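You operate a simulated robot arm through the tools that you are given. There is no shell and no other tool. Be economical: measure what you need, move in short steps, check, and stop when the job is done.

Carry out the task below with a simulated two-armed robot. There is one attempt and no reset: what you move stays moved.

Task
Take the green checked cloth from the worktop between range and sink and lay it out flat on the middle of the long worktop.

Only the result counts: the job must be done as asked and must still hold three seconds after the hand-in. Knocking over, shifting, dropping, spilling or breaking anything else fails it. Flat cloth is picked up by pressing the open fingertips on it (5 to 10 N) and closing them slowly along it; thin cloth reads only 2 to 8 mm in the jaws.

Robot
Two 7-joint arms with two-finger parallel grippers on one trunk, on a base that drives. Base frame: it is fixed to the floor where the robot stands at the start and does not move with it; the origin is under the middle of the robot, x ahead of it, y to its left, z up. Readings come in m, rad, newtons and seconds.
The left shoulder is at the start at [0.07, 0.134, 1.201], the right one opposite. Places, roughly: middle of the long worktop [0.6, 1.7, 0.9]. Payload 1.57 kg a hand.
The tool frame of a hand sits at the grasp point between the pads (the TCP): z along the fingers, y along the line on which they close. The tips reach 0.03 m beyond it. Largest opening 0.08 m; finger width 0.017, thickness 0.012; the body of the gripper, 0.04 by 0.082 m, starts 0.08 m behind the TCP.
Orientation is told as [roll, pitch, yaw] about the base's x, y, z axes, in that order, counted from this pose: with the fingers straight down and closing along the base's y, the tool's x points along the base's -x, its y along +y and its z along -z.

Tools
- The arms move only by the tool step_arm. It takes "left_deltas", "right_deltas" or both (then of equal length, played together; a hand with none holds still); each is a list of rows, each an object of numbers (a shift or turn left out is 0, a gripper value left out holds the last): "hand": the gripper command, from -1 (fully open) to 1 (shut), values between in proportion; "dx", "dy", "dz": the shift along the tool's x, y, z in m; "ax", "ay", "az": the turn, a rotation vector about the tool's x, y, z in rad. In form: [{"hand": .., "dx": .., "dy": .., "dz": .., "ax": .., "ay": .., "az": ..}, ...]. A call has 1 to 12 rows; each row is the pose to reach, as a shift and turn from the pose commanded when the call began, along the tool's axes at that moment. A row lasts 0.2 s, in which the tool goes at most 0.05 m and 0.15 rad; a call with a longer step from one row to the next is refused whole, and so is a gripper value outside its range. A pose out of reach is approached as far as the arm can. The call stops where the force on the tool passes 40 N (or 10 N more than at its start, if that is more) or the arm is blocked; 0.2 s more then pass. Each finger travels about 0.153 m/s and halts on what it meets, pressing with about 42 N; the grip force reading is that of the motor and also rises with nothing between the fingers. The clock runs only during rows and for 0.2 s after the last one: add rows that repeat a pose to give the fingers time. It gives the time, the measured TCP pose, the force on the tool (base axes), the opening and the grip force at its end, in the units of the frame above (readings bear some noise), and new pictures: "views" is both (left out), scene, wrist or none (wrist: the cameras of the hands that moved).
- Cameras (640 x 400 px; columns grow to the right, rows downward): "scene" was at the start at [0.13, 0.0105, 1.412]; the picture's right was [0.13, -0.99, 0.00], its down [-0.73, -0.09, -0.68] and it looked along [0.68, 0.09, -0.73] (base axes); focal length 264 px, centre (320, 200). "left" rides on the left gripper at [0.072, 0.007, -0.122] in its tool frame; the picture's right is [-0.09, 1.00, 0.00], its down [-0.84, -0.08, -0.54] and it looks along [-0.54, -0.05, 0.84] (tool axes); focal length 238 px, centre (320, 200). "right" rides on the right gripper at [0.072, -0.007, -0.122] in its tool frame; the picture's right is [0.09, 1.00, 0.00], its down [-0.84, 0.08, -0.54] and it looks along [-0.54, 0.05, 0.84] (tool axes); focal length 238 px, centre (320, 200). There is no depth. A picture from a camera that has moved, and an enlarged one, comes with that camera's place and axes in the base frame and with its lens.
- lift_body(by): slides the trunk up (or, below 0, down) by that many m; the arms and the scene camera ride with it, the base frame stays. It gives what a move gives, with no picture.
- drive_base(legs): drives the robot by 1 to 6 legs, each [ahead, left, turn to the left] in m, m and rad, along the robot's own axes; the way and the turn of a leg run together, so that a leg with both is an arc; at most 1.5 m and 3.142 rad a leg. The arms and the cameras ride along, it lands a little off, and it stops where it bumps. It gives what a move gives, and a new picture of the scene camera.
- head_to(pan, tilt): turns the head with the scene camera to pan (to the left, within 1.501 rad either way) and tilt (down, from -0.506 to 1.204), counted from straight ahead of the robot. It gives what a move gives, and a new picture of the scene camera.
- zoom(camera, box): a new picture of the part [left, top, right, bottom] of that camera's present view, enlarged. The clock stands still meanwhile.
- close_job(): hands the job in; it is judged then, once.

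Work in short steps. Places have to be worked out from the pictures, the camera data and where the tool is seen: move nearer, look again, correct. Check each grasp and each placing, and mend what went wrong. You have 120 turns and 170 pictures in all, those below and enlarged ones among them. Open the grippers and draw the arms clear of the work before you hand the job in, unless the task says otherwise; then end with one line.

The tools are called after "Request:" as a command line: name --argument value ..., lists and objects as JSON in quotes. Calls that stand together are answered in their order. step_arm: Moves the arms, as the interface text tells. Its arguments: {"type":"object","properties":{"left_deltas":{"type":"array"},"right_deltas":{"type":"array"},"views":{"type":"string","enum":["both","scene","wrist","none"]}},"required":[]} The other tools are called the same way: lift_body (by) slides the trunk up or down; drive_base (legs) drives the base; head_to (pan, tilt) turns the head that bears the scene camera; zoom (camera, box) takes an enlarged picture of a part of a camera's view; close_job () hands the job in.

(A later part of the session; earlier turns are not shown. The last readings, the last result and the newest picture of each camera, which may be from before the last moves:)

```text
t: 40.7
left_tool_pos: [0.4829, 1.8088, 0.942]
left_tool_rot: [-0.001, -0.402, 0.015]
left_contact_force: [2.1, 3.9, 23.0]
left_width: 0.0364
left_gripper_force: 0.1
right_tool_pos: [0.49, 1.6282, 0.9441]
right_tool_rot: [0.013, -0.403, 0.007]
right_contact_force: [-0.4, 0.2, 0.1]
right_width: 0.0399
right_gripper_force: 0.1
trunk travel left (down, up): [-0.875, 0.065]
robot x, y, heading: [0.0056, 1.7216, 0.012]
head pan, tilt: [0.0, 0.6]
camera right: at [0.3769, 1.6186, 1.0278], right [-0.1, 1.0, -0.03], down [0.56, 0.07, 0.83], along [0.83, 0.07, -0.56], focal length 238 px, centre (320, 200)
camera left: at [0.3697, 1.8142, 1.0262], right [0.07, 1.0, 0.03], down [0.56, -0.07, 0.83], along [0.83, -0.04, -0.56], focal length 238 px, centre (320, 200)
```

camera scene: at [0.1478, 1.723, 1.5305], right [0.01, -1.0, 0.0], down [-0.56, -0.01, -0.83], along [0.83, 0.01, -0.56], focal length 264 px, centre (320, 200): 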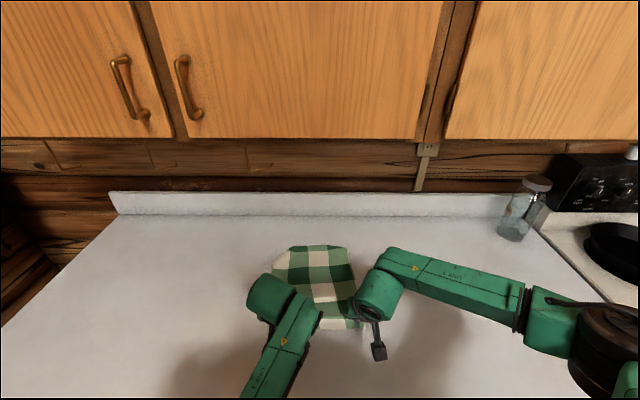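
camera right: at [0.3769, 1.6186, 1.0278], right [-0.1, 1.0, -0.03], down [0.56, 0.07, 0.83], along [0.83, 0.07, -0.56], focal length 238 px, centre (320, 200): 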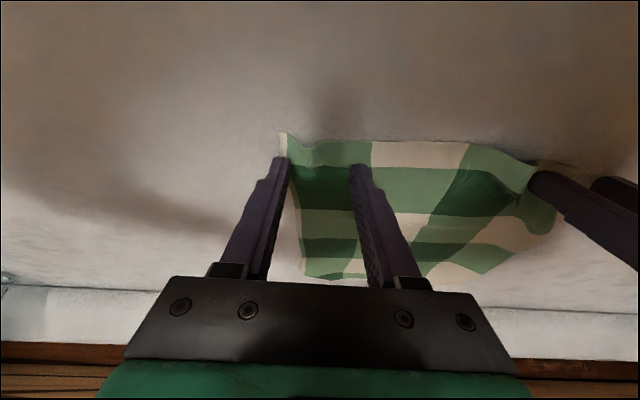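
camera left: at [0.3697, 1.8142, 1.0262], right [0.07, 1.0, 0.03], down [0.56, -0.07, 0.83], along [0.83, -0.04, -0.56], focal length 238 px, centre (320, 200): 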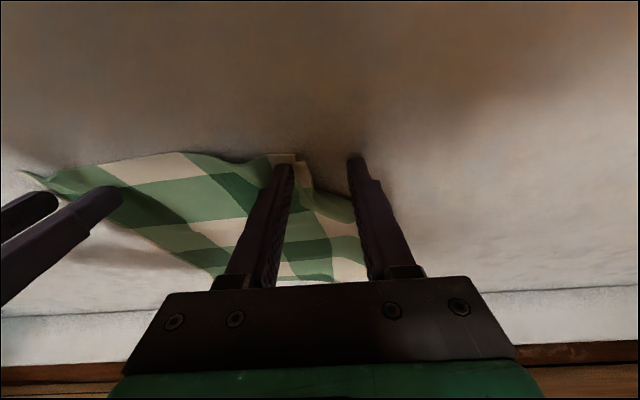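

Right corner spread nicely; the left one bunched inward. I lift both hands straight up and look.

Request:
step_arm --left_deltas '[{"dx": -0.004, "dz": -0.009}, {"dx": -0.016, "dz": -0.037}, {"dx": -0.031, "dz": -0.074}, {"dx": -0.046, "dz": -0.11}, {"dx": -0.046, "dz": -0.11}]' --right_deltas '[{"dx": -0.004, "dz": -0.009}, {"dx": -0.016, "dz": -0.037}, {"dx": -0.031, "dz": -0.074}, {"dx": -0.046, "dz": -0.11}, {"dx": -0.046, "dz": -0.11}]' --views "wrist"

Request:
head_to --pan 0 --tilt 0.8

```text
t: 41.9
left_tool_pos: [0.4812, 1.8332, 1.0486]
left_tool_rot: [0.081, -0.385, 0.003]
left_contact_force: [-0.3, -0.1, 0.0]
left_width: 0.0402
left_gripper_force: 0.0
right_tool_pos: [0.4919, 1.6268, 1.0622]
right_tool_rot: [0.014, -0.4, 0.007]
right_contact_force: [0.2, 0.0, -0.3]
right_width: 0.0398
right_gripper_force: 0.0
trunk travel left (down, up): [-0.875, 0.065]
robot x, y, heading: [0.0071, 1.7242, 0.017]
head pan, tilt: [0.0, 0.6]
camera right: at [0.3781, 1.6178, 1.1477], right [-0.1, 1.0, -0.02], down [0.56, 0.07, 0.83], along [0.82, 0.07, -0.56], focal length 238 px, centre (320, 200)
camera left: at [0.3687, 1.8287, 1.1352], right [0.05, 0.99, 0.11], down [0.58, -0.12, 0.81], along [0.82, 0.02, -0.58], focal length 238 px, centre (320, 200)
```

right: 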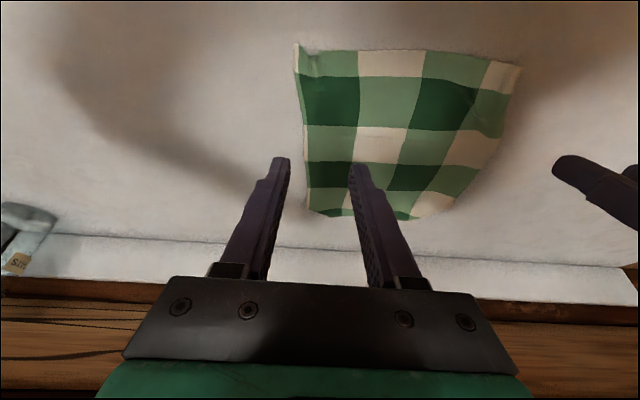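
left: 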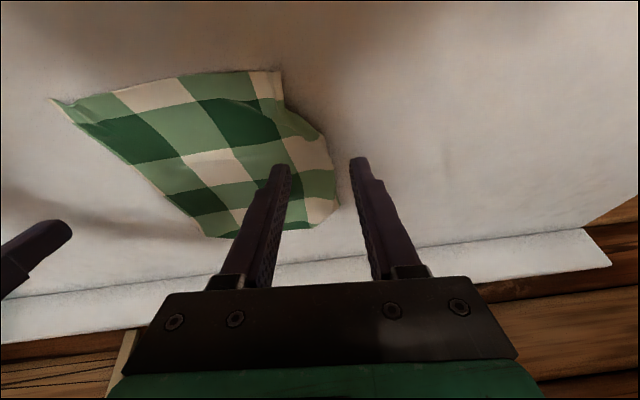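

```text
t: 42.6
left_tool_pos: [0.4815, 1.8328, 1.0505]
left_tool_rot: [0.079, -0.389, 0.006]
left_contact_force: [0.7, 0.6, -0.2]
left_width: 0.0399
left_gripper_force: 0.1
right_tool_pos: [0.4906, 1.6286, 1.062]
right_tool_rot: [0.012, -0.4, 0.006]
right_contact_force: [0.0, 0.6, -0.9]
right_width: 0.0396
right_gripper_force: 0.1
trunk travel left (down, up): [-0.875, 0.065]
robot x, y, heading: [0.0101, 1.7244, 0.01]
head pan, tilt: [0.0, 0.799]
camera scene: at [0.1403, 1.7228, 1.5137], right [0.01, -1.0, 0.0], down [-0.72, -0.01, -0.7], along [0.7, 0.01, -0.72], focal length 264 px, centre (320, 200)
```

scene: 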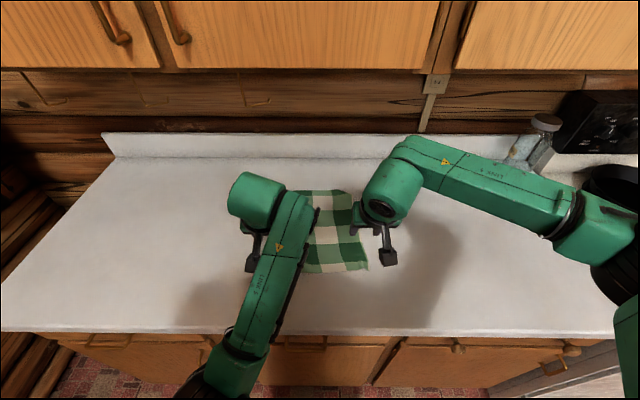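

I move both hands outward to see the whole cloth.

Request:
step_arm --left_deltas '[{"dy": 0.045, "dz": -0.01}, {"dy": 0.09, "dz": -0.02}, {"dy": 0.135, "dz": -0.02}, {"dy": 0.18, "dz": -0.02}]' --right_deltas '[{"dy": -0.04}, {"dy": -0.08}, {"dy": -0.12}, {"dy": -0.15}]' --views "none"

Request:
zoom --camera "scene" --box '[160, 140, 480, 340]'

```text
t: 43.6
left_tool_pos: [0.4729, 1.9914, 1.0791]
left_tool_rot: [-0.003, -0.399, 0.013]
left_contact_force: [0.1, 0.1, -0.4]
left_width: 0.0401
left_gripper_force: 0.0
right_tool_pos: [0.4956, 1.4761, 1.0613]
right_tool_rot: [0.013, -0.401, 0.008]
right_contact_force: [0.1, 0.3, -0.3]
right_width: 0.0398
right_gripper_force: 0.1
trunk travel left (down, up): [-0.875, 0.065]
robot x, y, heading: [0.0086, 1.7224, 0.012]
head pan, tilt: [0.0, 0.799]
```

```text
2.00 times, centred on (320, 240) of scene
camera zoom: at [0.1403, 1.7233, 1.5136], right [0.01, -1.0, 0.0], down [-0.72, -0.01, -0.7], along [0.7, 0.01, -0.72], focal length 529 px, centre (320, 120)
```

zoom: 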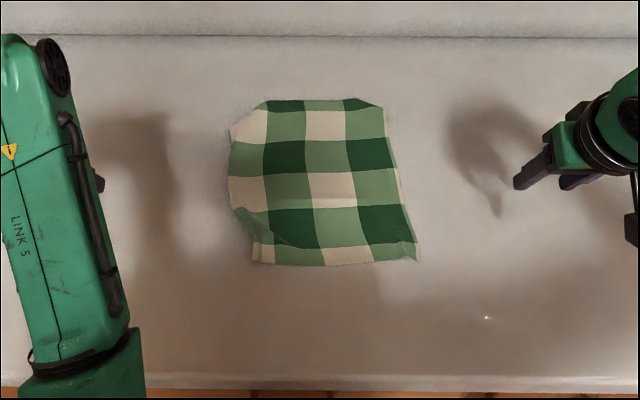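

Mostly flat; far corners look turned and the left near side has a fold. I zoom closer.

Request:
zoom --camera "scene" --box '[264, 182, 376, 278]'

```text
4.17 times, centred on (320, 230) of scene
camera zoom: at [0.1403, 1.7233, 1.5136], right [0.01, -1.0, 0.0], down [-0.72, -0.01, -0.7], along [0.7, 0.01, -0.72], focal length 1102 px, centre (320, 75)
```

zoom: 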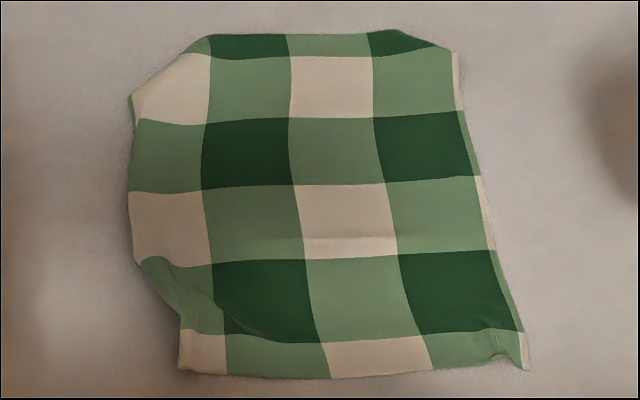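

The near-left corner is bunched about 5 cm inward (corner at ≈ (0.475, 1.812), should be ≈ y 1.865). I'll press closed left fingertips on that corner and drag it left; first move above it.

Request:
step_arm --left_deltas '[{"hand": 1, "dy": -0.045}, {"hand": 1, "dy": -0.09}, {"hand": 1, "dy": -0.135}, {"hand": 1, "dy": -0.18}, {"hand": 1, "dx": 0.01, "dy": -0.191, "dz": 0.035}, {"hand": 1, "dx": 0.025, "dy": -0.191, "dz": 0.075}, {"hand": 1, "dx": 0.0435, "dy": -0.191, "dz": 0.117}, {"hand": 1, "dx": 0.0435, "dy": -0.191, "dz": 0.117}]' --views "wrist"

```text
t: 44.5
left_tool_pos: [0.5122, 1.9087, 1.1434]
left_tool_rot: [0.158, -0.565, 0.013]
left_contact_force: [-1.1, -0.2, 1.2]
left_width: 0.0001
left_gripper_force: 20.7
right_tool_pos: [0.4968, 1.4752, 1.0609]
right_tool_rot: [0.01, -0.399, 0.005]
right_contact_force: [0.4, 0.7, 0.5]
right_width: 0.0399
right_gripper_force: 0.1
trunk travel left (down, up): [-0.875, 0.065]
robot x, y, heading: [0.0064, 1.7186, 0.016]
head pan, tilt: [0.0, 0.799]
stopped in row 4 (left hand): the arm was blocked; the commanded pose is now the measured one
camera left: at [0.3874, 1.8937, 1.208], right [-0.02, 0.98, 0.18], down [0.43, -0.16, 0.89], along [0.9, 0.1, -0.42], focal length 238 px, centre (320, 200)
```

left: 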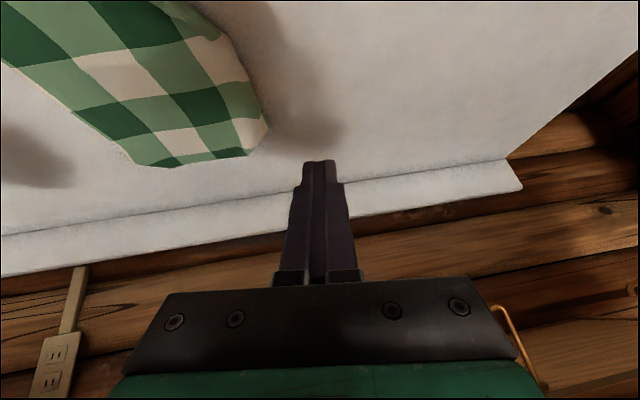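

The arm was blocked and pose drifted. I look at the scene.

Request:
head_to --pan 0.25 --tilt 0.8

```text
t: 45.3
left_tool_pos: [0.512, 1.9091, 1.1434]
left_tool_rot: [0.157, -0.564, 0.014]
left_contact_force: [-0.1, 0.1, -0.4]
left_width: 0.0001
left_gripper_force: 20.6
right_tool_pos: [0.4961, 1.4759, 1.0625]
right_tool_rot: [0.011, -0.398, 0.007]
right_contact_force: [0.6, -1.0, 0.6]
right_width: 0.0399
right_gripper_force: 0.1
trunk travel left (down, up): [-0.875, 0.065]
robot x, y, heading: [0.008, 1.7171, 0.006]
head pan, tilt: [0.25, 0.799]
camera scene: at [0.1375, 1.743, 1.5136], right [0.26, -0.97, 0.0], down [-0.69, -0.18, -0.7], along [0.67, 0.18, -0.72], focal length 264 px, centre (320, 200)
```

scene: 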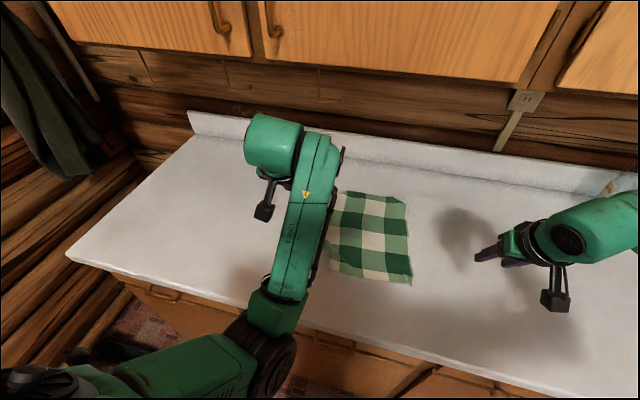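

The left elbow has dropped near the counter's front edge, which blocks it. I raise the trunk and bring the left hand out-left, up and upright to recover a good elbow pose.

Request:
lift_body --by 0.06

Request:
step_arm --left_deltas '[{"dx": 0.009, "dy": 0.02, "dz": -0.011, "ax": 0.03, "ay": 0.09}, {"dx": 0.017, "dy": 0.04, "dz": -0.023, "ax": 0.055, "ay": 0.18}, {"dx": 0.026, "dy": 0.06, "dz": -0.034, "ax": 0.08, "ay": 0.27}, {"dx": 0.034, "dy": 0.08, "dz": -0.045, "ax": 0.105, "ay": 0.36}, {"dx": 0.043, "dy": 0.1, "dz": -0.057, "ax": 0.13, "ay": 0.45}, {"dx": 0.0516, "dy": 0.12, "dz": -0.068, "ax": 0.157, "ay": 0.54}]' --views "scene"

```text
t: 46.3
left_tool_pos: [0.5118, 1.9086, 1.2019]
left_tool_rot: [0.159, -0.562, 0.014]
left_contact_force: [-0.6, 0.3, 0.2]
left_width: 0.0
left_gripper_force: 21.1
right_tool_pos: [0.4965, 1.4781, 1.1224]
right_tool_rot: [0.012, -0.4, 0.005]
right_contact_force: [-0.7, -1.2, -0.1]
right_width: 0.0402
right_gripper_force: 0.0
trunk travel left (down, up): [-0.935, 0.005]
robot x, y, heading: [0.0088, 1.7197, 0.009]
head pan, tilt: [0.25, 0.799]
```

```text
t: 47.7
left_tool_pos: [0.4613, 2.0643, 1.2402]
left_tool_rot: [-0.015, -0.04, 0.047]
left_contact_force: [-0.1, 0.6, 0.3]
left_width: 0.0002
left_gripper_force: 21.1
left hand out of reach, approached as far as the arm can: row 2, 3, 4, 5, 6
right_tool_pos: [0.4957, 1.478, 1.1228]
right_tool_rot: [0.011, -0.401, 0.008]
right_contact_force: [-0.2, -0.2, 0.5]
right_width: 0.04
right_gripper_force: 0.1
trunk travel left (down, up): [-0.935, 0.005]
robot x, y, heading: [0.0103, 1.7211, 0.013]
head pan, tilt: [0.25, 0.799]
camera scene: at [0.1361, 1.7436, 1.5737], right [0.26, -0.97, 0.0], down [-0.69, -0.18, -0.7], along [0.67, 0.18, -0.72], focal length 264 px, centre (320, 200)
```

scene: 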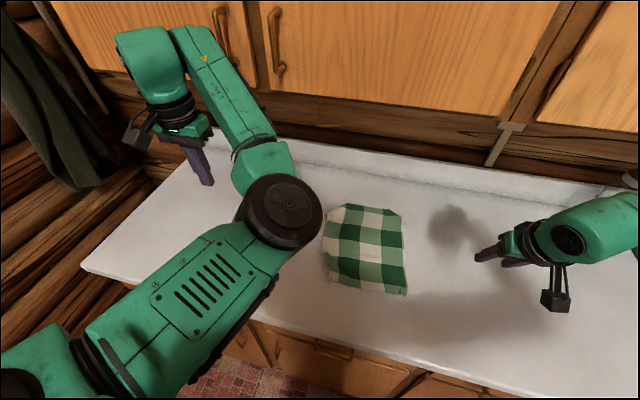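

The left elbow is bowed inward over the counter. I try drawing the left hand back toward the body to fold the arm out of the way; the right hand will then do the smoothing.

Request:
step_arm --left_deltas '[{"dx": 0.03}, {"dx": 0.06}, {"dx": 0.09}, {"dx": 0.12}, {"dx": 0.15}, {"dx": 0.18}]' --views "scene"

```text
t: 49.1
left_tool_pos: [0.3069, 2.1051, 1.2375]
left_tool_rot: [-0.021, -0.024, 0.05]
left_contact_force: [-0.3, -0.5, -0.1]
left_width: 0.0001
left_gripper_force: 21.1
left hand out of reach, approached as far as the arm can: row 1, 2, 3, 4, 5, 6
right_tool_pos: [0.494, 1.4776, 1.1224]
right_tool_rot: [0.012, -0.401, 0.007]
right_contact_force: [-0.3, 0.6, -0.1]
right_width: 0.0399
right_gripper_force: 0.0
trunk travel left (down, up): [-0.935, 0.005]
robot x, y, heading: [0.0087, 1.7233, 0.008]
head pan, tilt: [0.25, 0.799]
camera scene: at [0.1362, 1.7434, 1.5738], right [0.26, -0.97, 0.0], down [-0.69, -0.18, -0.7], along [0.67, 0.18, -0.72], focal length 264 px, centre (320, 200)
```

scene: 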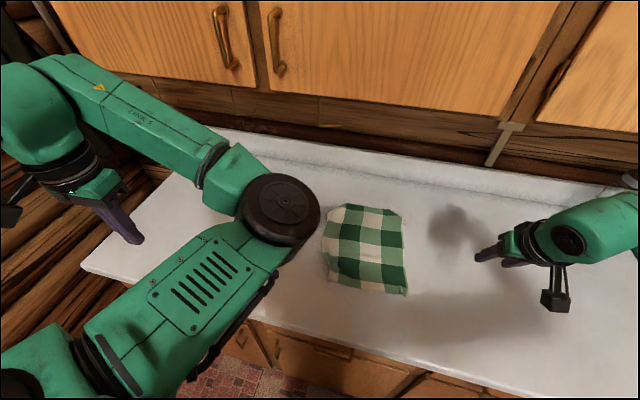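

The left elbow stays forward but high. Simplest is to drive the robot 0.2 m left, so the right arm works comfortably on the cloth, with the left arm clear.

Request:
drive_base --legs '[[0, 0.2, -0.008]]'

Request:
head_to --pan -0.3 --tilt 0.85

```text
t: 50.7
left_tool_pos: [0.3131, 2.2986, 1.2387]
left_tool_rot: [-0.017, -0.025, 0.039]
left_contact_force: [-0.3, -0.3, 0.0]
left_width: 0.0
left_gripper_force: 21.3
right_tool_pos: [0.4919, 1.6687, 1.1199]
right_tool_rot: [0.015, -0.4, -0.008]
right_contact_force: [0.9, -0.7, -0.3]
right_width: 0.04
right_gripper_force: 0.1
trunk travel left (down, up): [-0.935, 0.005]
robot x, y, heading: [0.0062, 1.9179, -0.006]
head pan, tilt: [0.25, 0.799]
camera scene: at [0.137, 1.9376, 1.5737], right [0.24, -0.97, 0.0], down [-0.7, -0.17, -0.7], along [0.68, 0.17, -0.72], focal length 264 px, centre (320, 200)
```

scene: 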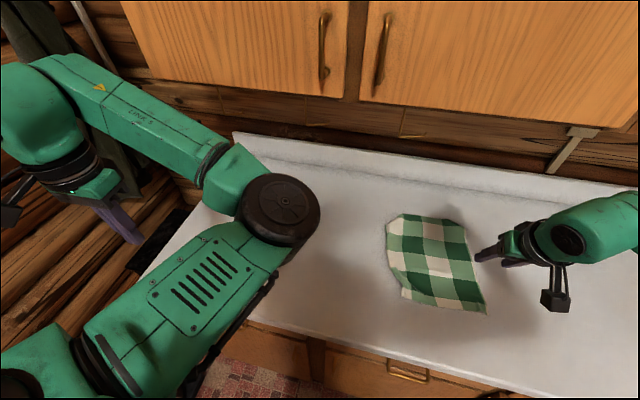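

```text
t: 51.6
left_tool_pos: [0.3128, 2.3037, 1.2368]
left_tool_rot: [-0.023, -0.024, 0.037]
left_contact_force: [0.5, 0.7, 0.1]
left_width: 0.0001
left_gripper_force: 21.6
right_tool_pos: [0.4925, 1.673, 1.1208]
right_tool_rot: [0.011, -0.399, -0.004]
right_contact_force: [0.7, 0.6, -0.5]
right_width: 0.0399
right_gripper_force: 0.1
trunk travel left (down, up): [-0.935, 0.005]
robot x, y, heading: [0.0091, 1.9225, -0.002]
head pan, tilt: [-0.3, 0.85]
camera scene: at [0.1333, 1.9012, 1.5696], right [-0.3, -0.95, 0.0], down [-0.72, 0.22, -0.66], along [0.63, -0.2, -0.75], focal length 264 px, centre (320, 200)
```

scene: 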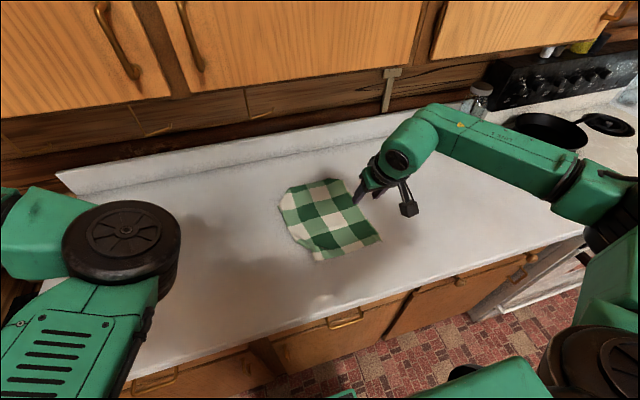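

Clear view. I close the right hand, upright it and move above the near-left corner, then lower the trunk 6 cm.

Request:
step_arm --right_deltas '[{"hand": 1, "dy": 0.025, "ay": 0.08}, {"hand": 1, "dy": 0.05, "ay": 0.16}, {"hand": 1, "dy": 0.075, "ay": 0.24}, {"hand": 1, "dx": 0.01, "dy": 0.1, "dz": 0.025, "ay": 0.32}, {"hand": 1, "dx": 0.022, "dy": 0.129, "dz": 0.05, "ay": 0.4}, {"hand": 1, "dx": 0.033, "dy": 0.129, "dz": 0.073, "ay": 0.4}, {"hand": 1, "dx": 0.033, "dy": 0.129, "dz": 0.073, "ay": 0.4}]' --views "none"

Request:
lift_body --by -0.06

Request:
zoom --camera "right" --box '[0, 0, 640, 400]'

Request:
zoom --camera "scene" --box '[220, 130, 460, 280]'

```text
t: 53.2
left_tool_pos: [0.313, 2.3012, 1.237]
left_tool_rot: [-0.019, -0.025, 0.038]
left_contact_force: [-0.3, -0.8, -0.6]
left_width: 0.0
left_gripper_force: 21.1
right_tool_pos: [0.4903, 1.801, 1.0407]
right_tool_rot: [0.012, 0.0, -0.002]
right_contact_force: [-0.6, -1.1, 0.6]
right_width: 0.0
right_gripper_force: 21.6
trunk travel left (down, up): [-0.935, 0.005]
robot x, y, heading: [0.0071, 1.9243, -0.004]
head pan, tilt: [-0.3, 0.85]
```

```text
t: 54.2
left_tool_pos: [0.3108, 2.3028, 1.1769]
left_tool_rot: [-0.022, -0.023, 0.039]
left_contact_force: [0.2, -0.1, -0.1]
left_width: 0.0
left_gripper_force: 21.4
right_tool_pos: [0.4907, 1.8011, 0.9812]
right_tool_rot: [0.013, 0.0, -0.001]
right_contact_force: [0.7, 0.5, -0.4]
right_width: 0.0
right_gripper_force: 21.3
trunk travel left (down, up): [-0.875, 0.065]
robot x, y, heading: [0.0108, 1.9243, 0.0]
head pan, tilt: [-0.3, 0.85]
```

```text
1.00 times, centred on (320, 200) of right
camera zoom: at [0.4188, 1.7918, 1.1038], right [-0.09, 1.0, 0.01], down [0.84, 0.07, 0.54], along [0.54, 0.06, -0.84], focal length 238 px, centre (320, 200)
```

zoom: 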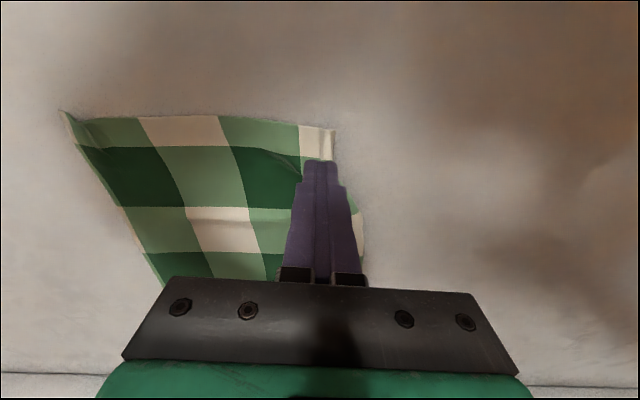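

```text
2.67 times, centred on (340, 205) of scene
camera zoom: at [0.1331, 1.9, 1.5096], right [-0.3, -0.95, 0.0], down [-0.72, 0.22, -0.66], along [0.63, -0.2, -0.75], focal length 705 px, centre (267, 187)
```

zoom: 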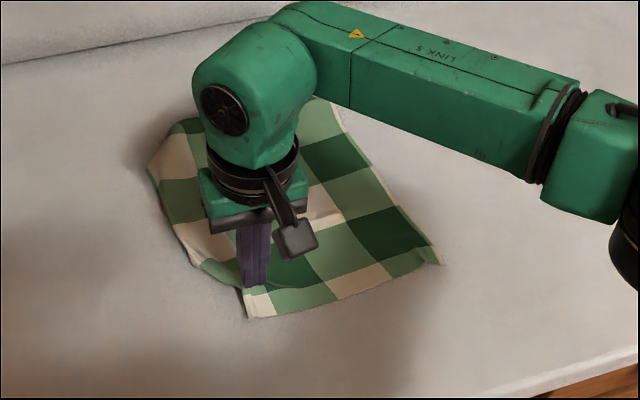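

The tip hovers 1–1.5 cm inside the corner, as wanted. I press down gently.

Request:
step_arm --right_deltas '[{"dx": 0.004, "dz": 0.02}, {"dx": 0.004, "dz": 0.036}, {"dx": 0.004, "dz": 0.0395}, {"dx": 0.004, "dz": 0.041}, {"dx": 0.004, "dz": 0.041}]' --views "none"

```text
t: 55.5
left_tool_pos: [0.3122, 2.3034, 1.1777]
left_tool_rot: [-0.021, -0.024, 0.038]
left_contact_force: [-0.4, 0.1, 0.3]
left_width: 0.0
left_gripper_force: 21.1
right_tool_pos: [0.4858, 1.8011, 0.9415]
right_tool_rot: [0.013, -0.002, -0.001]
right_contact_force: [2.9, -1.3, 11.5]
right_width: 0.0
right_gripper_force: 21.7
trunk travel left (down, up): [-0.875, 0.065]
robot x, y, heading: [0.0076, 1.9208, 0.002]
head pan, tilt: [-0.3, 0.85]
```

11 N of pressure: I drag slowly 5 cm to the left (and a hair nearer).

Request:
step_arm --right_deltas '[{"dy": 0.006}, {"dy": 0.012}, {"dy": 0.018, "dx": 0.001}, {"dy": 0.024, "dx": 0.002}, {"dy": 0.03, "dx": 0.002}, {"dy": 0.036, "dx": 0.003}, {"dy": 0.042, "dx": 0.003}, {"dy": 0.048, "dx": 0.003}, {"dy": 0.048, "dx": 0.003}]' --views "both"

```text
t: 57.5
left_tool_pos: [0.3105, 2.3006, 1.1771]
left_tool_rot: [-0.021, -0.026, 0.038]
left_contact_force: [0.2, 0.3, 0.6]
left_width: 0.0
left_gripper_force: 21.5
right_tool_pos: [0.483, 1.8493, 0.9417]
right_tool_rot: [0.012, 0.0, -0.001]
right_contact_force: [0.5, -1.6, 12.0]
right_width: 0.0
right_gripper_force: 21.4
trunk travel left (down, up): [-0.875, 0.065]
robot x, y, heading: [0.0057, 1.9184, 0.001]
head pan, tilt: [-0.3, 0.85]
camera scene: at [0.131, 1.8996, 1.5098], right [-0.3, -0.95, 0.0], down [-0.72, 0.22, -0.66], along [0.63, -0.2, -0.75], focal length 264 px, centre (320, 200)
camera right: at [0.4111, 1.8405, 1.0639], right [-0.09, 1.0, 0.01], down [0.84, 0.07, 0.55], along [0.54, 0.06, -0.84], focal length 238 px, centre (320, 200)
```

scene: 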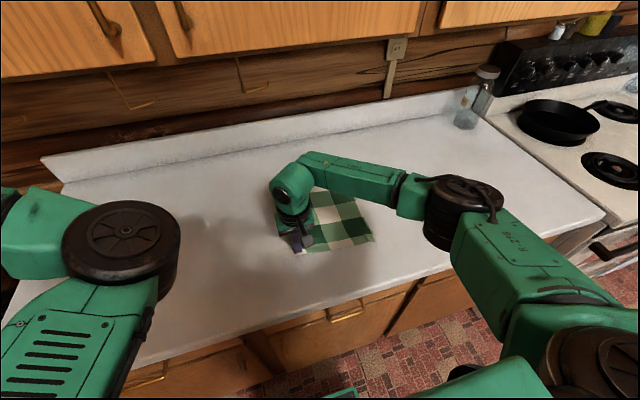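
right: 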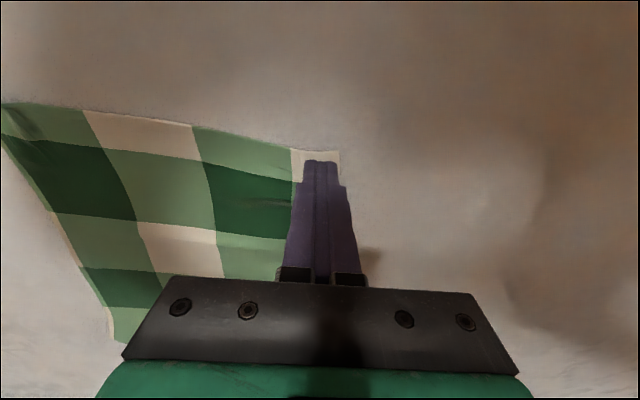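

The corner followed. I lift and swing the hand right to inspect.

Request:
step_arm --right_deltas '[{"dz": -0.02}, {"dz": -0.06}, {"dz": -0.1}, {"dy": -0.04, "dz": -0.12}, {"dy": -0.08, "dz": -0.12}, {"dy": -0.12, "dz": -0.12}, {"dy": -0.16, "dz": -0.12}, {"dy": -0.2, "dz": -0.12}, {"dy": -0.24, "dz": -0.12}, {"dy": -0.28, "dz": -0.12}]' --views "none"

Request:
zoom --camera "scene" --box '[250, 170, 394, 260]'

```text
t: 59.6
left_tool_pos: [0.3118, 2.3012, 1.1774]
left_tool_rot: [-0.019, -0.026, 0.038]
left_contact_force: [0.1, 0.4, 0.1]
left_width: 0.0
left_gripper_force: 21.5
right_tool_pos: [0.4824, 1.5752, 1.0578]
right_tool_rot: [0.011, 0.0, -0.001]
right_contact_force: [-0.4, 0.4, -0.4]
right_width: 0.0
right_gripper_force: 21.8
right hand out of reach, approached as far as the arm can: row 10
trunk travel left (down, up): [-0.875, 0.065]
robot x, y, heading: [0.007, 1.9211, -0.005]
head pan, tilt: [-0.3, 0.85]
```

```text
4.44 times, centred on (322, 215) of scene
camera zoom: at [0.1329, 1.8988, 1.5096], right [-0.3, -0.95, 0.0], down [-0.72, 0.22, -0.66], along [0.63, -0.2, -0.75], focal length 1175 px, centre (311, 133)
```

zoom: 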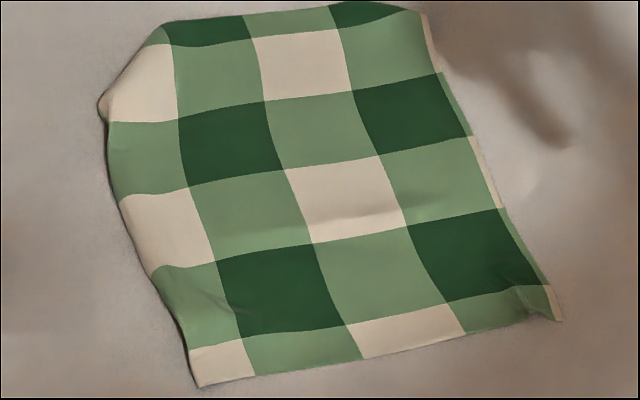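

Both left corners turn out to be folded under (near: ~3–4 cm strip, far: ~5 cm triangle). Plan for the near one: pinch just inside the flap, lift a few cm, move right so the flap unrolls by trailing, then set down and drag back left. I move above (0.497, 1.79) with jaws half open.

Request:
step_arm --right_deltas '[{"hand": 0, "dy": 0.045}, {"hand": 0, "dy": 0.09}, {"hand": 0, "dy": 0.135}, {"hand": 0, "dy": 0.18, "dx": -0.01}, {"hand": 0, "dy": 0.215, "dx": -0.014, "dz": 0.03}, {"hand": 0, "dy": 0.215, "dx": -0.014, "dz": 0.07}, {"hand": 0, "dy": 0.215, "dx": -0.014, "dz": 0.095}, {"hand": 0, "dy": 0.215, "dx": -0.014, "dz": 0.095}]' --views "wrist"

```text
t: 61.5
left_tool_pos: [0.3119, 2.3031, 1.1778]
left_tool_rot: [-0.021, -0.024, 0.038]
left_contact_force: [-0.4, -0.2, 0.2]
left_width: 0.0
left_gripper_force: 21.3
right_tool_pos: [0.5003, 1.7956, 0.9661]
right_tool_rot: [0.01, 0.0, -0.001]
right_contact_force: [-0.5, -0.3, 0.6]
right_width: 0.04
right_gripper_force: 0.0
trunk travel left (down, up): [-0.875, 0.065]
robot x, y, heading: [0.0092, 1.9276, -0.007]
head pan, tilt: [-0.3, 0.85]
camera right: at [0.4285, 1.7874, 1.0886], right [-0.09, 1.0, 0.01], down [0.84, 0.07, 0.54], along [0.54, 0.06, -0.84], focal length 238 px, centre (320, 200)
```

right: 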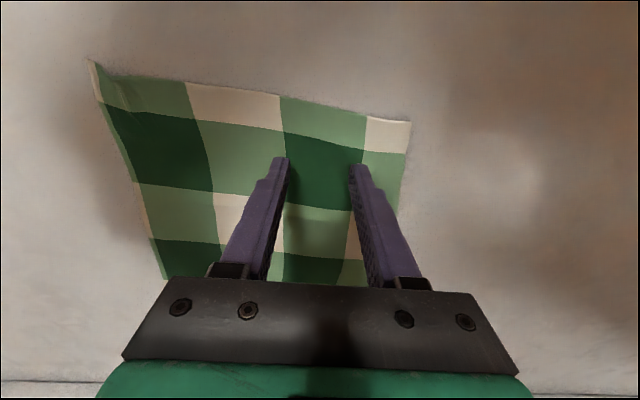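

Fingers straddle single-layer cloth just inside the flap. I press down.

Request:
step_arm --right_deltas '[{"dx": 0.006, "dz": 0.015}, {"dx": 0.006, "dz": 0.0225}, {"dx": 0.006, "dz": 0.025}, {"dx": 0.006, "dz": 0.0262}, {"dx": 0.006, "dz": 0.0262}]' --views "none"

```text
t: 62.6
left_tool_pos: [0.3086, 2.3042, 1.1773]
left_tool_rot: [-0.019, -0.028, 0.039]
left_contact_force: [-1.4, 0.2, -0.2]
left_width: 0.0
left_gripper_force: 21.9
right_tool_pos: [0.4923, 1.7962, 0.9411]
right_tool_rot: [0.012, -0.008, 0.0]
right_contact_force: [5.0, -0.1, 25.9]
right_width: 0.04
right_gripper_force: 0.1
trunk travel left (down, up): [-0.875, 0.065]
robot x, y, heading: [0.0092, 1.9221, 0.0]
head pan, tilt: [-0.3, 0.85]
```

26 N is too hard; I ease 1.5 mm and close slowly.

Request:
step_arm --right_deltas '[{"hand": 0, "dz": -0.0013}, {"hand": 0.15, "dz": -0.0013}, {"hand": 0.3, "dz": -0.0013}, {"hand": 0.45, "dz": -0.0013}, {"hand": 0.6, "dz": -0.0013}, {"hand": 0.7, "dz": -0.0013}, {"hand": 0.8, "dz": -0.0013}, {"hand": 0.9, "dz": -0.0013}, {"hand": 1, "dz": -0.0013}, {"hand": 1, "dz": -0.0013}]' --views "wrist"

```text
t: 64.8
left_tool_pos: [0.3092, 2.3033, 1.1767]
left_tool_rot: [-0.021, -0.027, 0.038]
left_contact_force: [-0.7, 0.2, 0.7]
left_width: 0.0
left_gripper_force: 21.5
right_tool_pos: [0.4893, 1.7943, 0.9412]
right_tool_rot: [0.011, -0.002, -0.001]
right_contact_force: [-0.6, -0.2, 14.4]
right_width: 0.0016
right_gripper_force: 23.7
trunk travel left (down, up): [-0.875, 0.065]
robot x, y, heading: [0.008, 1.922, -0.004]
head pan, tilt: [-0.3, 0.85]
camera right: at [0.4185, 1.7855, 1.0634], right [-0.09, 1.0, 0.01], down [0.84, 0.07, 0.54], along [0.54, 0.06, -0.84], focal length 238 px, centre (320, 200)
```

right: 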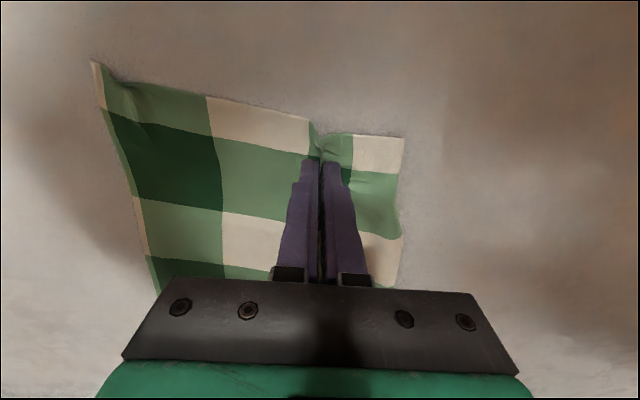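

Pinched (1.6 mm as at first pick). Lift 6 cm, trail right 9 cm so the flap unrolls.

Request:
step_arm --right_deltas '[{"dz": -0.02}, {"dz": -0.04}, {"dz": -0.06}, {"dy": -0.015, "dz": -0.065}, {"dy": -0.03, "dz": -0.065}, {"dy": -0.045, "dz": -0.065}, {"dy": -0.06, "dz": -0.06}, {"dy": -0.075, "dz": -0.05}, {"dy": -0.085, "dz": -0.04}, {"dy": -0.085, "dz": -0.04}]' --views "both"

```text
t: 67.0
left_tool_pos: [0.3112, 2.3018, 1.1763]
left_tool_rot: [-0.021, -0.024, 0.038]
left_contact_force: [-0.4, -0.1, -0.5]
left_width: 0.0
left_gripper_force: 21.0
right_tool_pos: [0.4913, 1.7078, 0.9793]
right_tool_rot: [0.01, -0.001, 0.0]
right_contact_force: [0.4, -0.4, 1.5]
right_width: 0.0017
right_gripper_force: 23.4
trunk travel left (down, up): [-0.875, 0.065]
robot x, y, heading: [0.0081, 1.923, 0.001]
head pan, tilt: [-0.3, 0.85]
camera scene: at [0.1334, 1.9002, 1.5096], right [-0.3, -0.95, 0.0], down [-0.72, 0.22, -0.66], along [0.63, -0.2, -0.75], focal length 264 px, centre (320, 200)
camera right: at [0.4194, 1.6988, 1.1009], right [-0.09, 1.0, 0.01], down [0.84, 0.07, 0.54], along [0.54, 0.06, -0.84], focal length 238 px, centre (320, 200)
```

scene: 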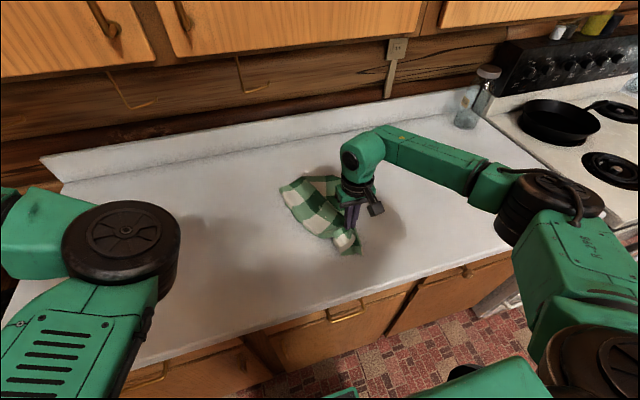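
right: 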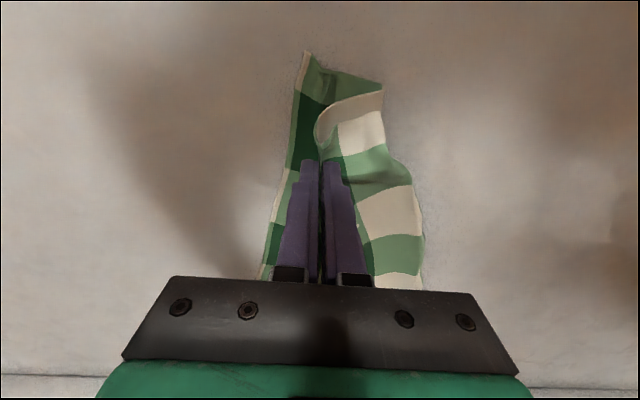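

I zoom on the left flap region.

Request:
zoom --camera "right" --box '[240, 30, 464, 170]'

Request:
zoom --camera "scene" --box '[260, 160, 404, 270]'

```text
2.86 times, centred on (352, 100) of right
camera zoom: at [0.4194, 1.6988, 1.1009], right [-0.09, 1.0, 0.01], down [0.84, 0.07, 0.54], along [0.54, 0.06, -0.84], focal length 681 px, centre (229, 486)
```

zoom: 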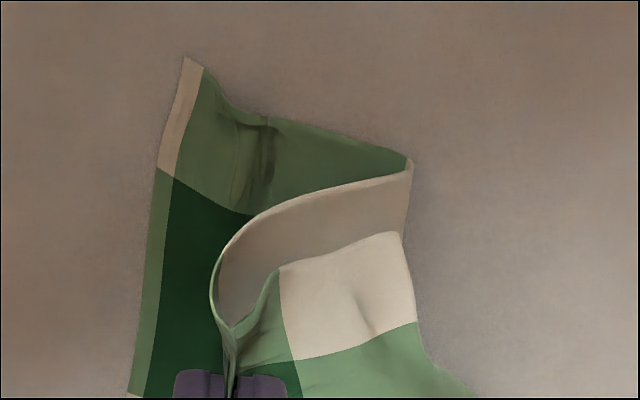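

```text
3.64 times, centred on (332, 215) of scene
camera zoom: at [0.1334, 1.9002, 1.5096], right [-0.3, -0.95, 0.0], down [-0.72, 0.22, -0.66], along [0.63, -0.2, -0.75], focal length 961 px, centre (276, 146)
```

zoom: 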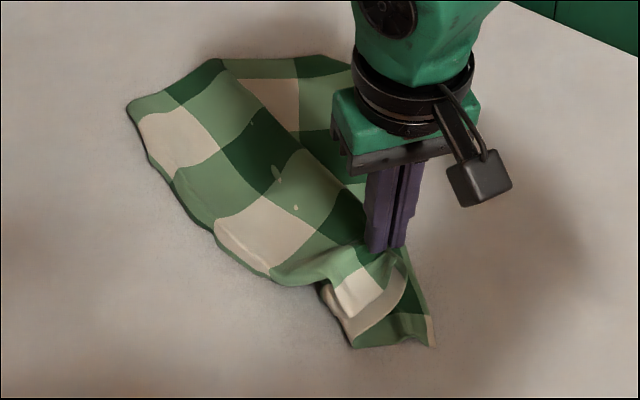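

The far-left corner now looks unfolded, the near-left only partly. I lift higher so the flap hangs free, then lower while trailing right.

Request:
step_arm --right_deltas '[{"dz": -0.03}, {"dy": 0.015, "dz": -0.06}, {"dy": 0.04, "dz": -0.085}, {"dy": 0.07, "dz": -0.09}, {"dy": 0.07, "dz": -0.09}, {"dy": 0.07, "dz": -0.09}]' --views "both"

```text
t: 68.5
left_tool_pos: [0.3114, 2.3016, 1.1781]
left_tool_rot: [-0.018, -0.023, 0.038]
left_contact_force: [-0.4, -0.2, -1.0]
left_width: 0.0002
left_gripper_force: 21.4
right_tool_pos: [0.4905, 1.7765, 1.0688]
right_tool_rot: [0.012, 0.001, -0.001]
right_contact_force: [-0.6, -0.2, -0.3]
right_width: 0.0018
right_gripper_force: 23.7
trunk travel left (down, up): [-0.875, 0.065]
robot x, y, heading: [0.0075, 1.9247, -0.004]
head pan, tilt: [-0.3, 0.85]
camera scene: at [0.1331, 1.8994, 1.5096], right [-0.3, -0.95, 0.0], down [-0.72, 0.22, -0.66], along [0.63, -0.2, -0.75], focal length 264 px, centre (320, 200)
camera right: at [0.4193, 1.7682, 1.1907], right [-0.09, 1.0, 0.01], down [0.84, 0.07, 0.54], along [0.54, 0.06, -0.84], focal length 238 px, centre (320, 200)
```

scene: 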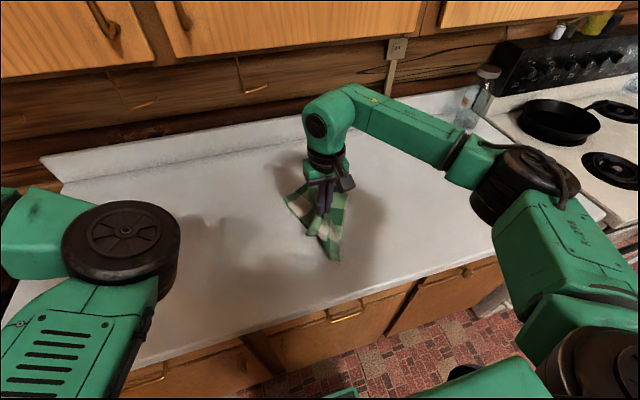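
right: 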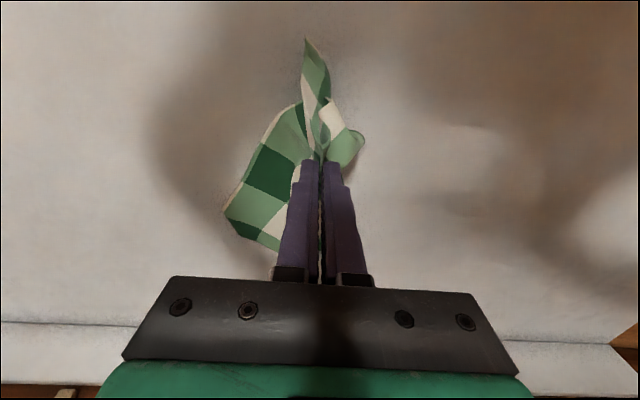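

Lifting one interior point collapses the cloth, so the robust way is to re-lay it with both hands. I set it back down while pulling left so it trails out flat.

Request:
step_arm --right_deltas '[{"dy": 0.01, "dz": 0.015}, {"dy": 0.02, "dz": 0.03}, {"dy": 0.03, "dz": 0.05}, {"dy": 0.045, "dz": 0.07}, {"dy": 0.06, "dz": 0.09}, {"dy": 0.075, "dz": 0.11}, {"dy": 0.09, "dz": 0.122}, {"dy": 0.1, "dz": 0.124}, {"dy": 0.1, "dz": 0.124}]' --views "both"

```text
t: 70.5
left_tool_pos: [0.3129, 2.3023, 1.1775]
left_tool_rot: [-0.02, -0.025, 0.039]
left_contact_force: [-0.8, 0.9, 0.6]
left_width: 0.0
left_gripper_force: 21.6
right_tool_pos: [0.4931, 1.8785, 0.9471]
right_tool_rot: [0.011, -0.002, -0.001]
right_contact_force: [1.3, -0.4, -0.1]
right_width: 0.0021
right_gripper_force: 23.8
trunk travel left (down, up): [-0.875, 0.065]
robot x, y, heading: [0.0063, 1.9251, 0.001]
head pan, tilt: [-0.3, 0.85]
camera scene: at [0.1333, 1.8996, 1.5096], right [-0.3, -0.95, 0.0], down [-0.72, 0.22, -0.66], along [0.63, -0.2, -0.75], focal length 264 px, centre (320, 200)
camera right: at [0.4208, 1.8694, 1.07], right [-0.09, 1.0, 0.01], down [0.84, 0.07, 0.54], along [0.54, 0.06, -0.84], focal length 238 px, centre (320, 200)
```

scene: 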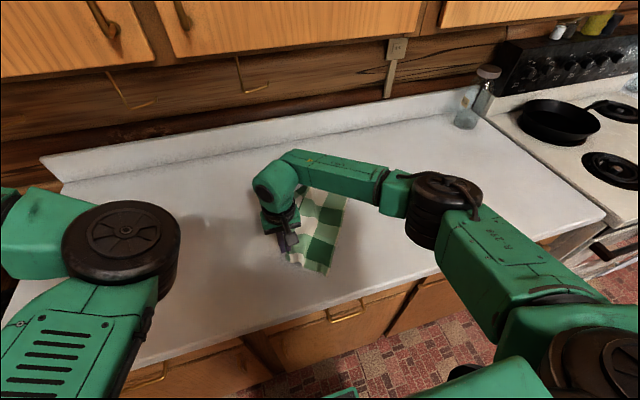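
right: 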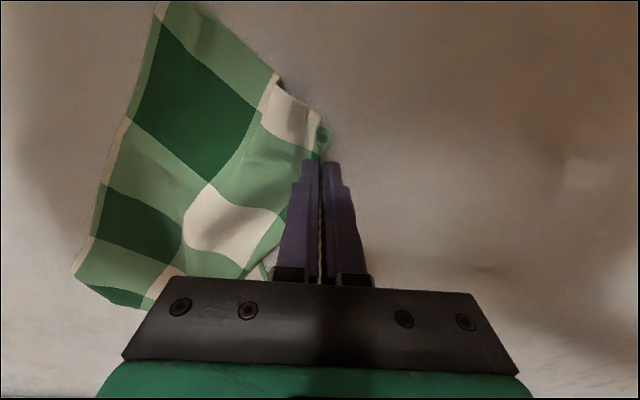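

The right edge is clean. I release here, lift, and move the right hand away to see the state.

Request:
step_arm --right_deltas '[{"hand": 0.7}, {"hand": 0.4}, {"hand": 0.1}, {"hand": -0.2}, {"hand": -0.2, "dz": -0.02}, {"dz": -0.06}, {"dz": -0.1}, {"dy": -0.04, "dz": -0.12}, {"dy": -0.09, "dz": -0.12}, {"dy": -0.14, "dz": -0.12}, {"dy": -0.19, "dz": -0.12}, {"dy": -0.24, "dz": -0.12}]' --views "none"

Request:
step_arm --right_deltas '[{"dy": -0.04}, {"dy": -0.05}]' --views "scene"

Request:
zoom --camera "scene" --box '[230, 165, 390, 285]'

```text
t: 73.0
left_tool_pos: [0.312, 2.2998, 1.1775]
left_tool_rot: [-0.019, -0.025, 0.039]
left_contact_force: [1.7, 0.7, -0.1]
left_width: 0.0
left_gripper_force: 21.0
right_tool_pos: [0.4926, 1.6346, 1.061]
right_tool_rot: [0.013, 0.0, 0.0]
right_contact_force: [0.0, -0.2, 0.0]
right_width: 0.0481
right_gripper_force: 0.0
trunk travel left (down, up): [-0.875, 0.065]
robot x, y, heading: [0.0097, 1.9226, 0.003]
head pan, tilt: [-0.3, 0.85]
```

```text
t: 73.7
left_tool_pos: [0.3108, 2.3016, 1.1776]
left_tool_rot: [-0.019, -0.024, 0.039]
left_contact_force: [0.2, 0.9, 0.6]
left_width: 0.0
left_gripper_force: 21.8
right_tool_pos: [0.4929, 1.5877, 1.0616]
right_tool_rot: [0.012, -0.001, -0.002]
right_contact_force: [0.4, 0.3, 0.1]
right_width: 0.048
right_gripper_force: 0.0
trunk travel left (down, up): [-0.875, 0.065]
robot x, y, heading: [0.0103, 1.924, -0.004]
head pan, tilt: [-0.3, 0.85]
camera scene: at [0.1329, 1.8984, 1.5096], right [-0.3, -0.95, 0.0], down [-0.72, 0.22, -0.66], along [0.63, -0.2, -0.75], focal length 264 px, centre (320, 200)
```

scene: 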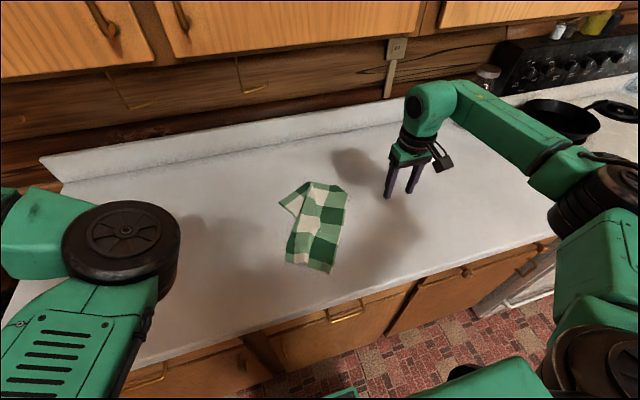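

```text
3.33 times, centred on (310, 225) of scene
camera zoom: at [0.1329, 1.8984, 1.5096], right [-0.3, -0.95, 0.0], down [-0.72, 0.22, -0.66], along [0.63, -0.2, -0.75], focal length 881 px, centre (353, 117)
```

zoom: 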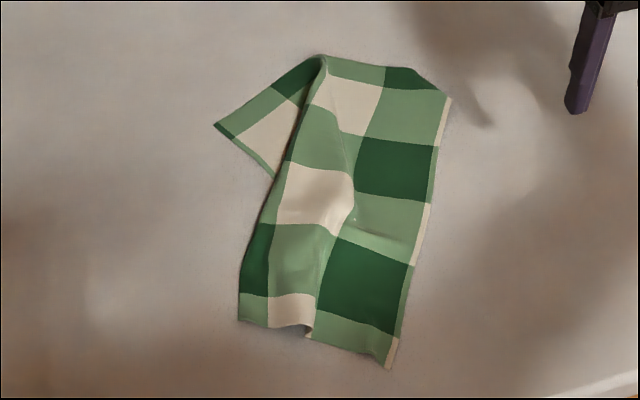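

The left part is now pleated under. To re-lay with both hands I must recover the left arm's elbow, so I back away from the counter and shift right for free room.

Request:
drive_base --legs '[[-0.3, 0, 0], [0, -0.3, 0]]'

Request:
head_to --pan 0.4 --tilt 0.6

```text
t: 77.4
left_tool_pos: [-0.0, 2.0076, 1.1769]
left_tool_rot: [-0.023, -0.024, 0.049]
left_contact_force: [0.5, 0.8, 0.1]
left_width: 0.0002
left_gripper_force: 20.6
right_tool_pos: [0.1879, 1.2952, 1.0615]
right_tool_rot: [0.008, 0.001, 0.008]
right_contact_force: [0.5, -0.5, -0.2]
right_width: 0.0481
right_gripper_force: 0.0
trunk travel left (down, up): [-0.875, 0.065]
robot x, y, heading: [-0.3015, 1.6223, 0.007]
head pan, tilt: [-0.3, 0.85]
camera scene: at [-0.1747, 1.6043, 1.5097], right [-0.29, -0.96, 0.0], down [-0.72, 0.21, -0.66], along [0.63, -0.19, -0.75], focal length 264 px, centre (320, 200)
```

scene: 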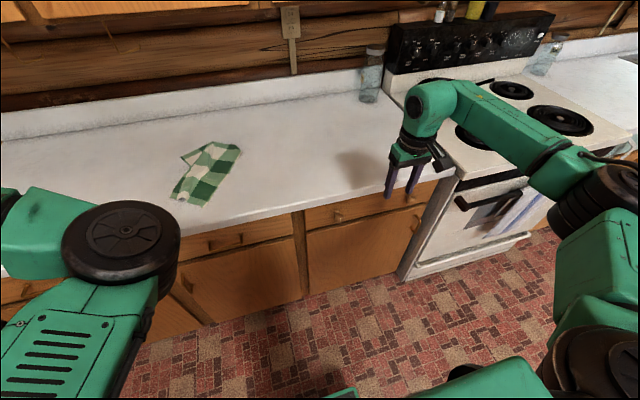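

```text
t: 78.5
left_tool_pos: [-0.0005, 2.0066, 1.1782]
left_tool_rot: [-0.022, -0.025, 0.049]
left_contact_force: [0.4, -0.7, -0.8]
left_width: 0.0001
left_gripper_force: 21.6
right_tool_pos: [0.1879, 1.2963, 1.0614]
right_tool_rot: [0.011, 0.0, 0.01]
right_contact_force: [0.2, -0.1, -0.4]
right_width: 0.0483
right_gripper_force: 0.0
trunk travel left (down, up): [-0.875, 0.065]
robot x, y, heading: [-0.2998, 1.6233, 0.008]
head pan, tilt: [0.4, 0.6]
camera scene: at [-0.1684, 1.6594, 1.5305], right [0.4, -0.92, 0.0], down [-0.52, -0.22, -0.82], along [0.76, 0.33, -0.57], focal length 264 px, centre (320, 200)
```

scene: 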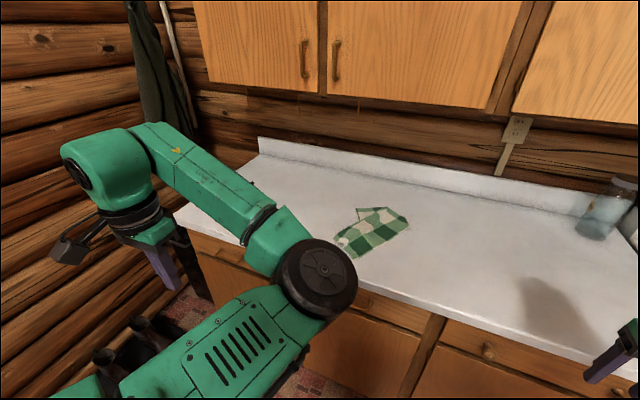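

I retrace the left arm's path backwards in free air: first to the tilted forward pose it came from.

Request:
step_arm --left_deltas '[{"dx": -0.024, "dy": -0.0255, "dz": 0.005, "ay": -0.07, "ax": -0.02}, {"dx": -0.0475, "dy": -0.051, "dz": 0.01, "ay": -0.14, "ax": -0.04}, {"dx": -0.071, "dy": -0.0765, "dz": 0.015, "ay": -0.21, "ax": -0.06}, {"dx": -0.095, "dy": -0.102, "dz": 0.019, "ay": -0.28, "ax": -0.08}, {"dx": -0.119, "dy": -0.1275, "dz": 0.024, "ay": -0.35, "ax": -0.1}, {"dx": -0.1425, "dy": -0.153, "dz": 0.029, "ay": -0.42, "ax": -0.12}, {"dx": -0.166, "dy": -0.1785, "dz": 0.033, "ay": -0.49, "ax": -0.14}, {"dx": -0.19, "dy": -0.2036, "dz": 0.038, "ay": -0.56, "ax": -0.157}, {"dx": -0.19, "dy": -0.2036, "dz": 0.038, "ay": -0.56, "ax": -0.157}]' --views "scene"

```text
t: 80.5
left_tool_pos: [0.2115, 1.8523, 1.1842]
left_tool_rot: [0.273, -0.67, 0.009]
left_contact_force: [0.5, 1.2, -0.4]
left_width: 0.0
left_gripper_force: 21.3
left hand out of reach, approached as far as the arm can: row 1, 2, 3, 4, 5, 6
right_tool_pos: [0.188, 1.2946, 1.061]
right_tool_rot: [0.01, 0.0, 0.007]
right_contact_force: [-0.3, -0.7, 0.6]
right_width: 0.0477
right_gripper_force: 0.1
trunk travel left (down, up): [-0.875, 0.065]
robot x, y, heading: [-0.3021, 1.6203, 0.006]
head pan, tilt: [0.4, 0.6]
camera scene: at [-0.1688, 1.6599, 1.5305], right [0.4, -0.92, 0.0], down [-0.52, -0.22, -0.83], along [0.76, 0.33, -0.56], focal length 264 px, centre (320, 200)
```

scene: 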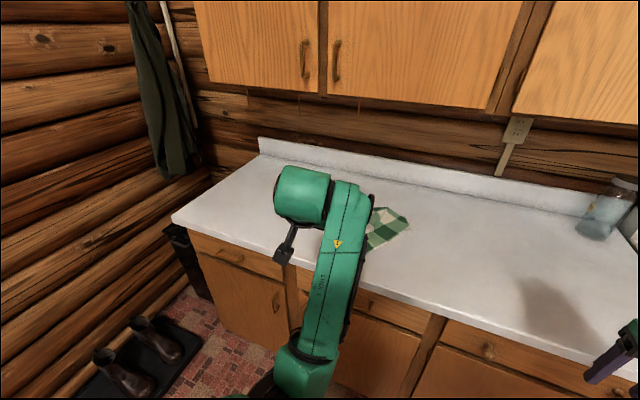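

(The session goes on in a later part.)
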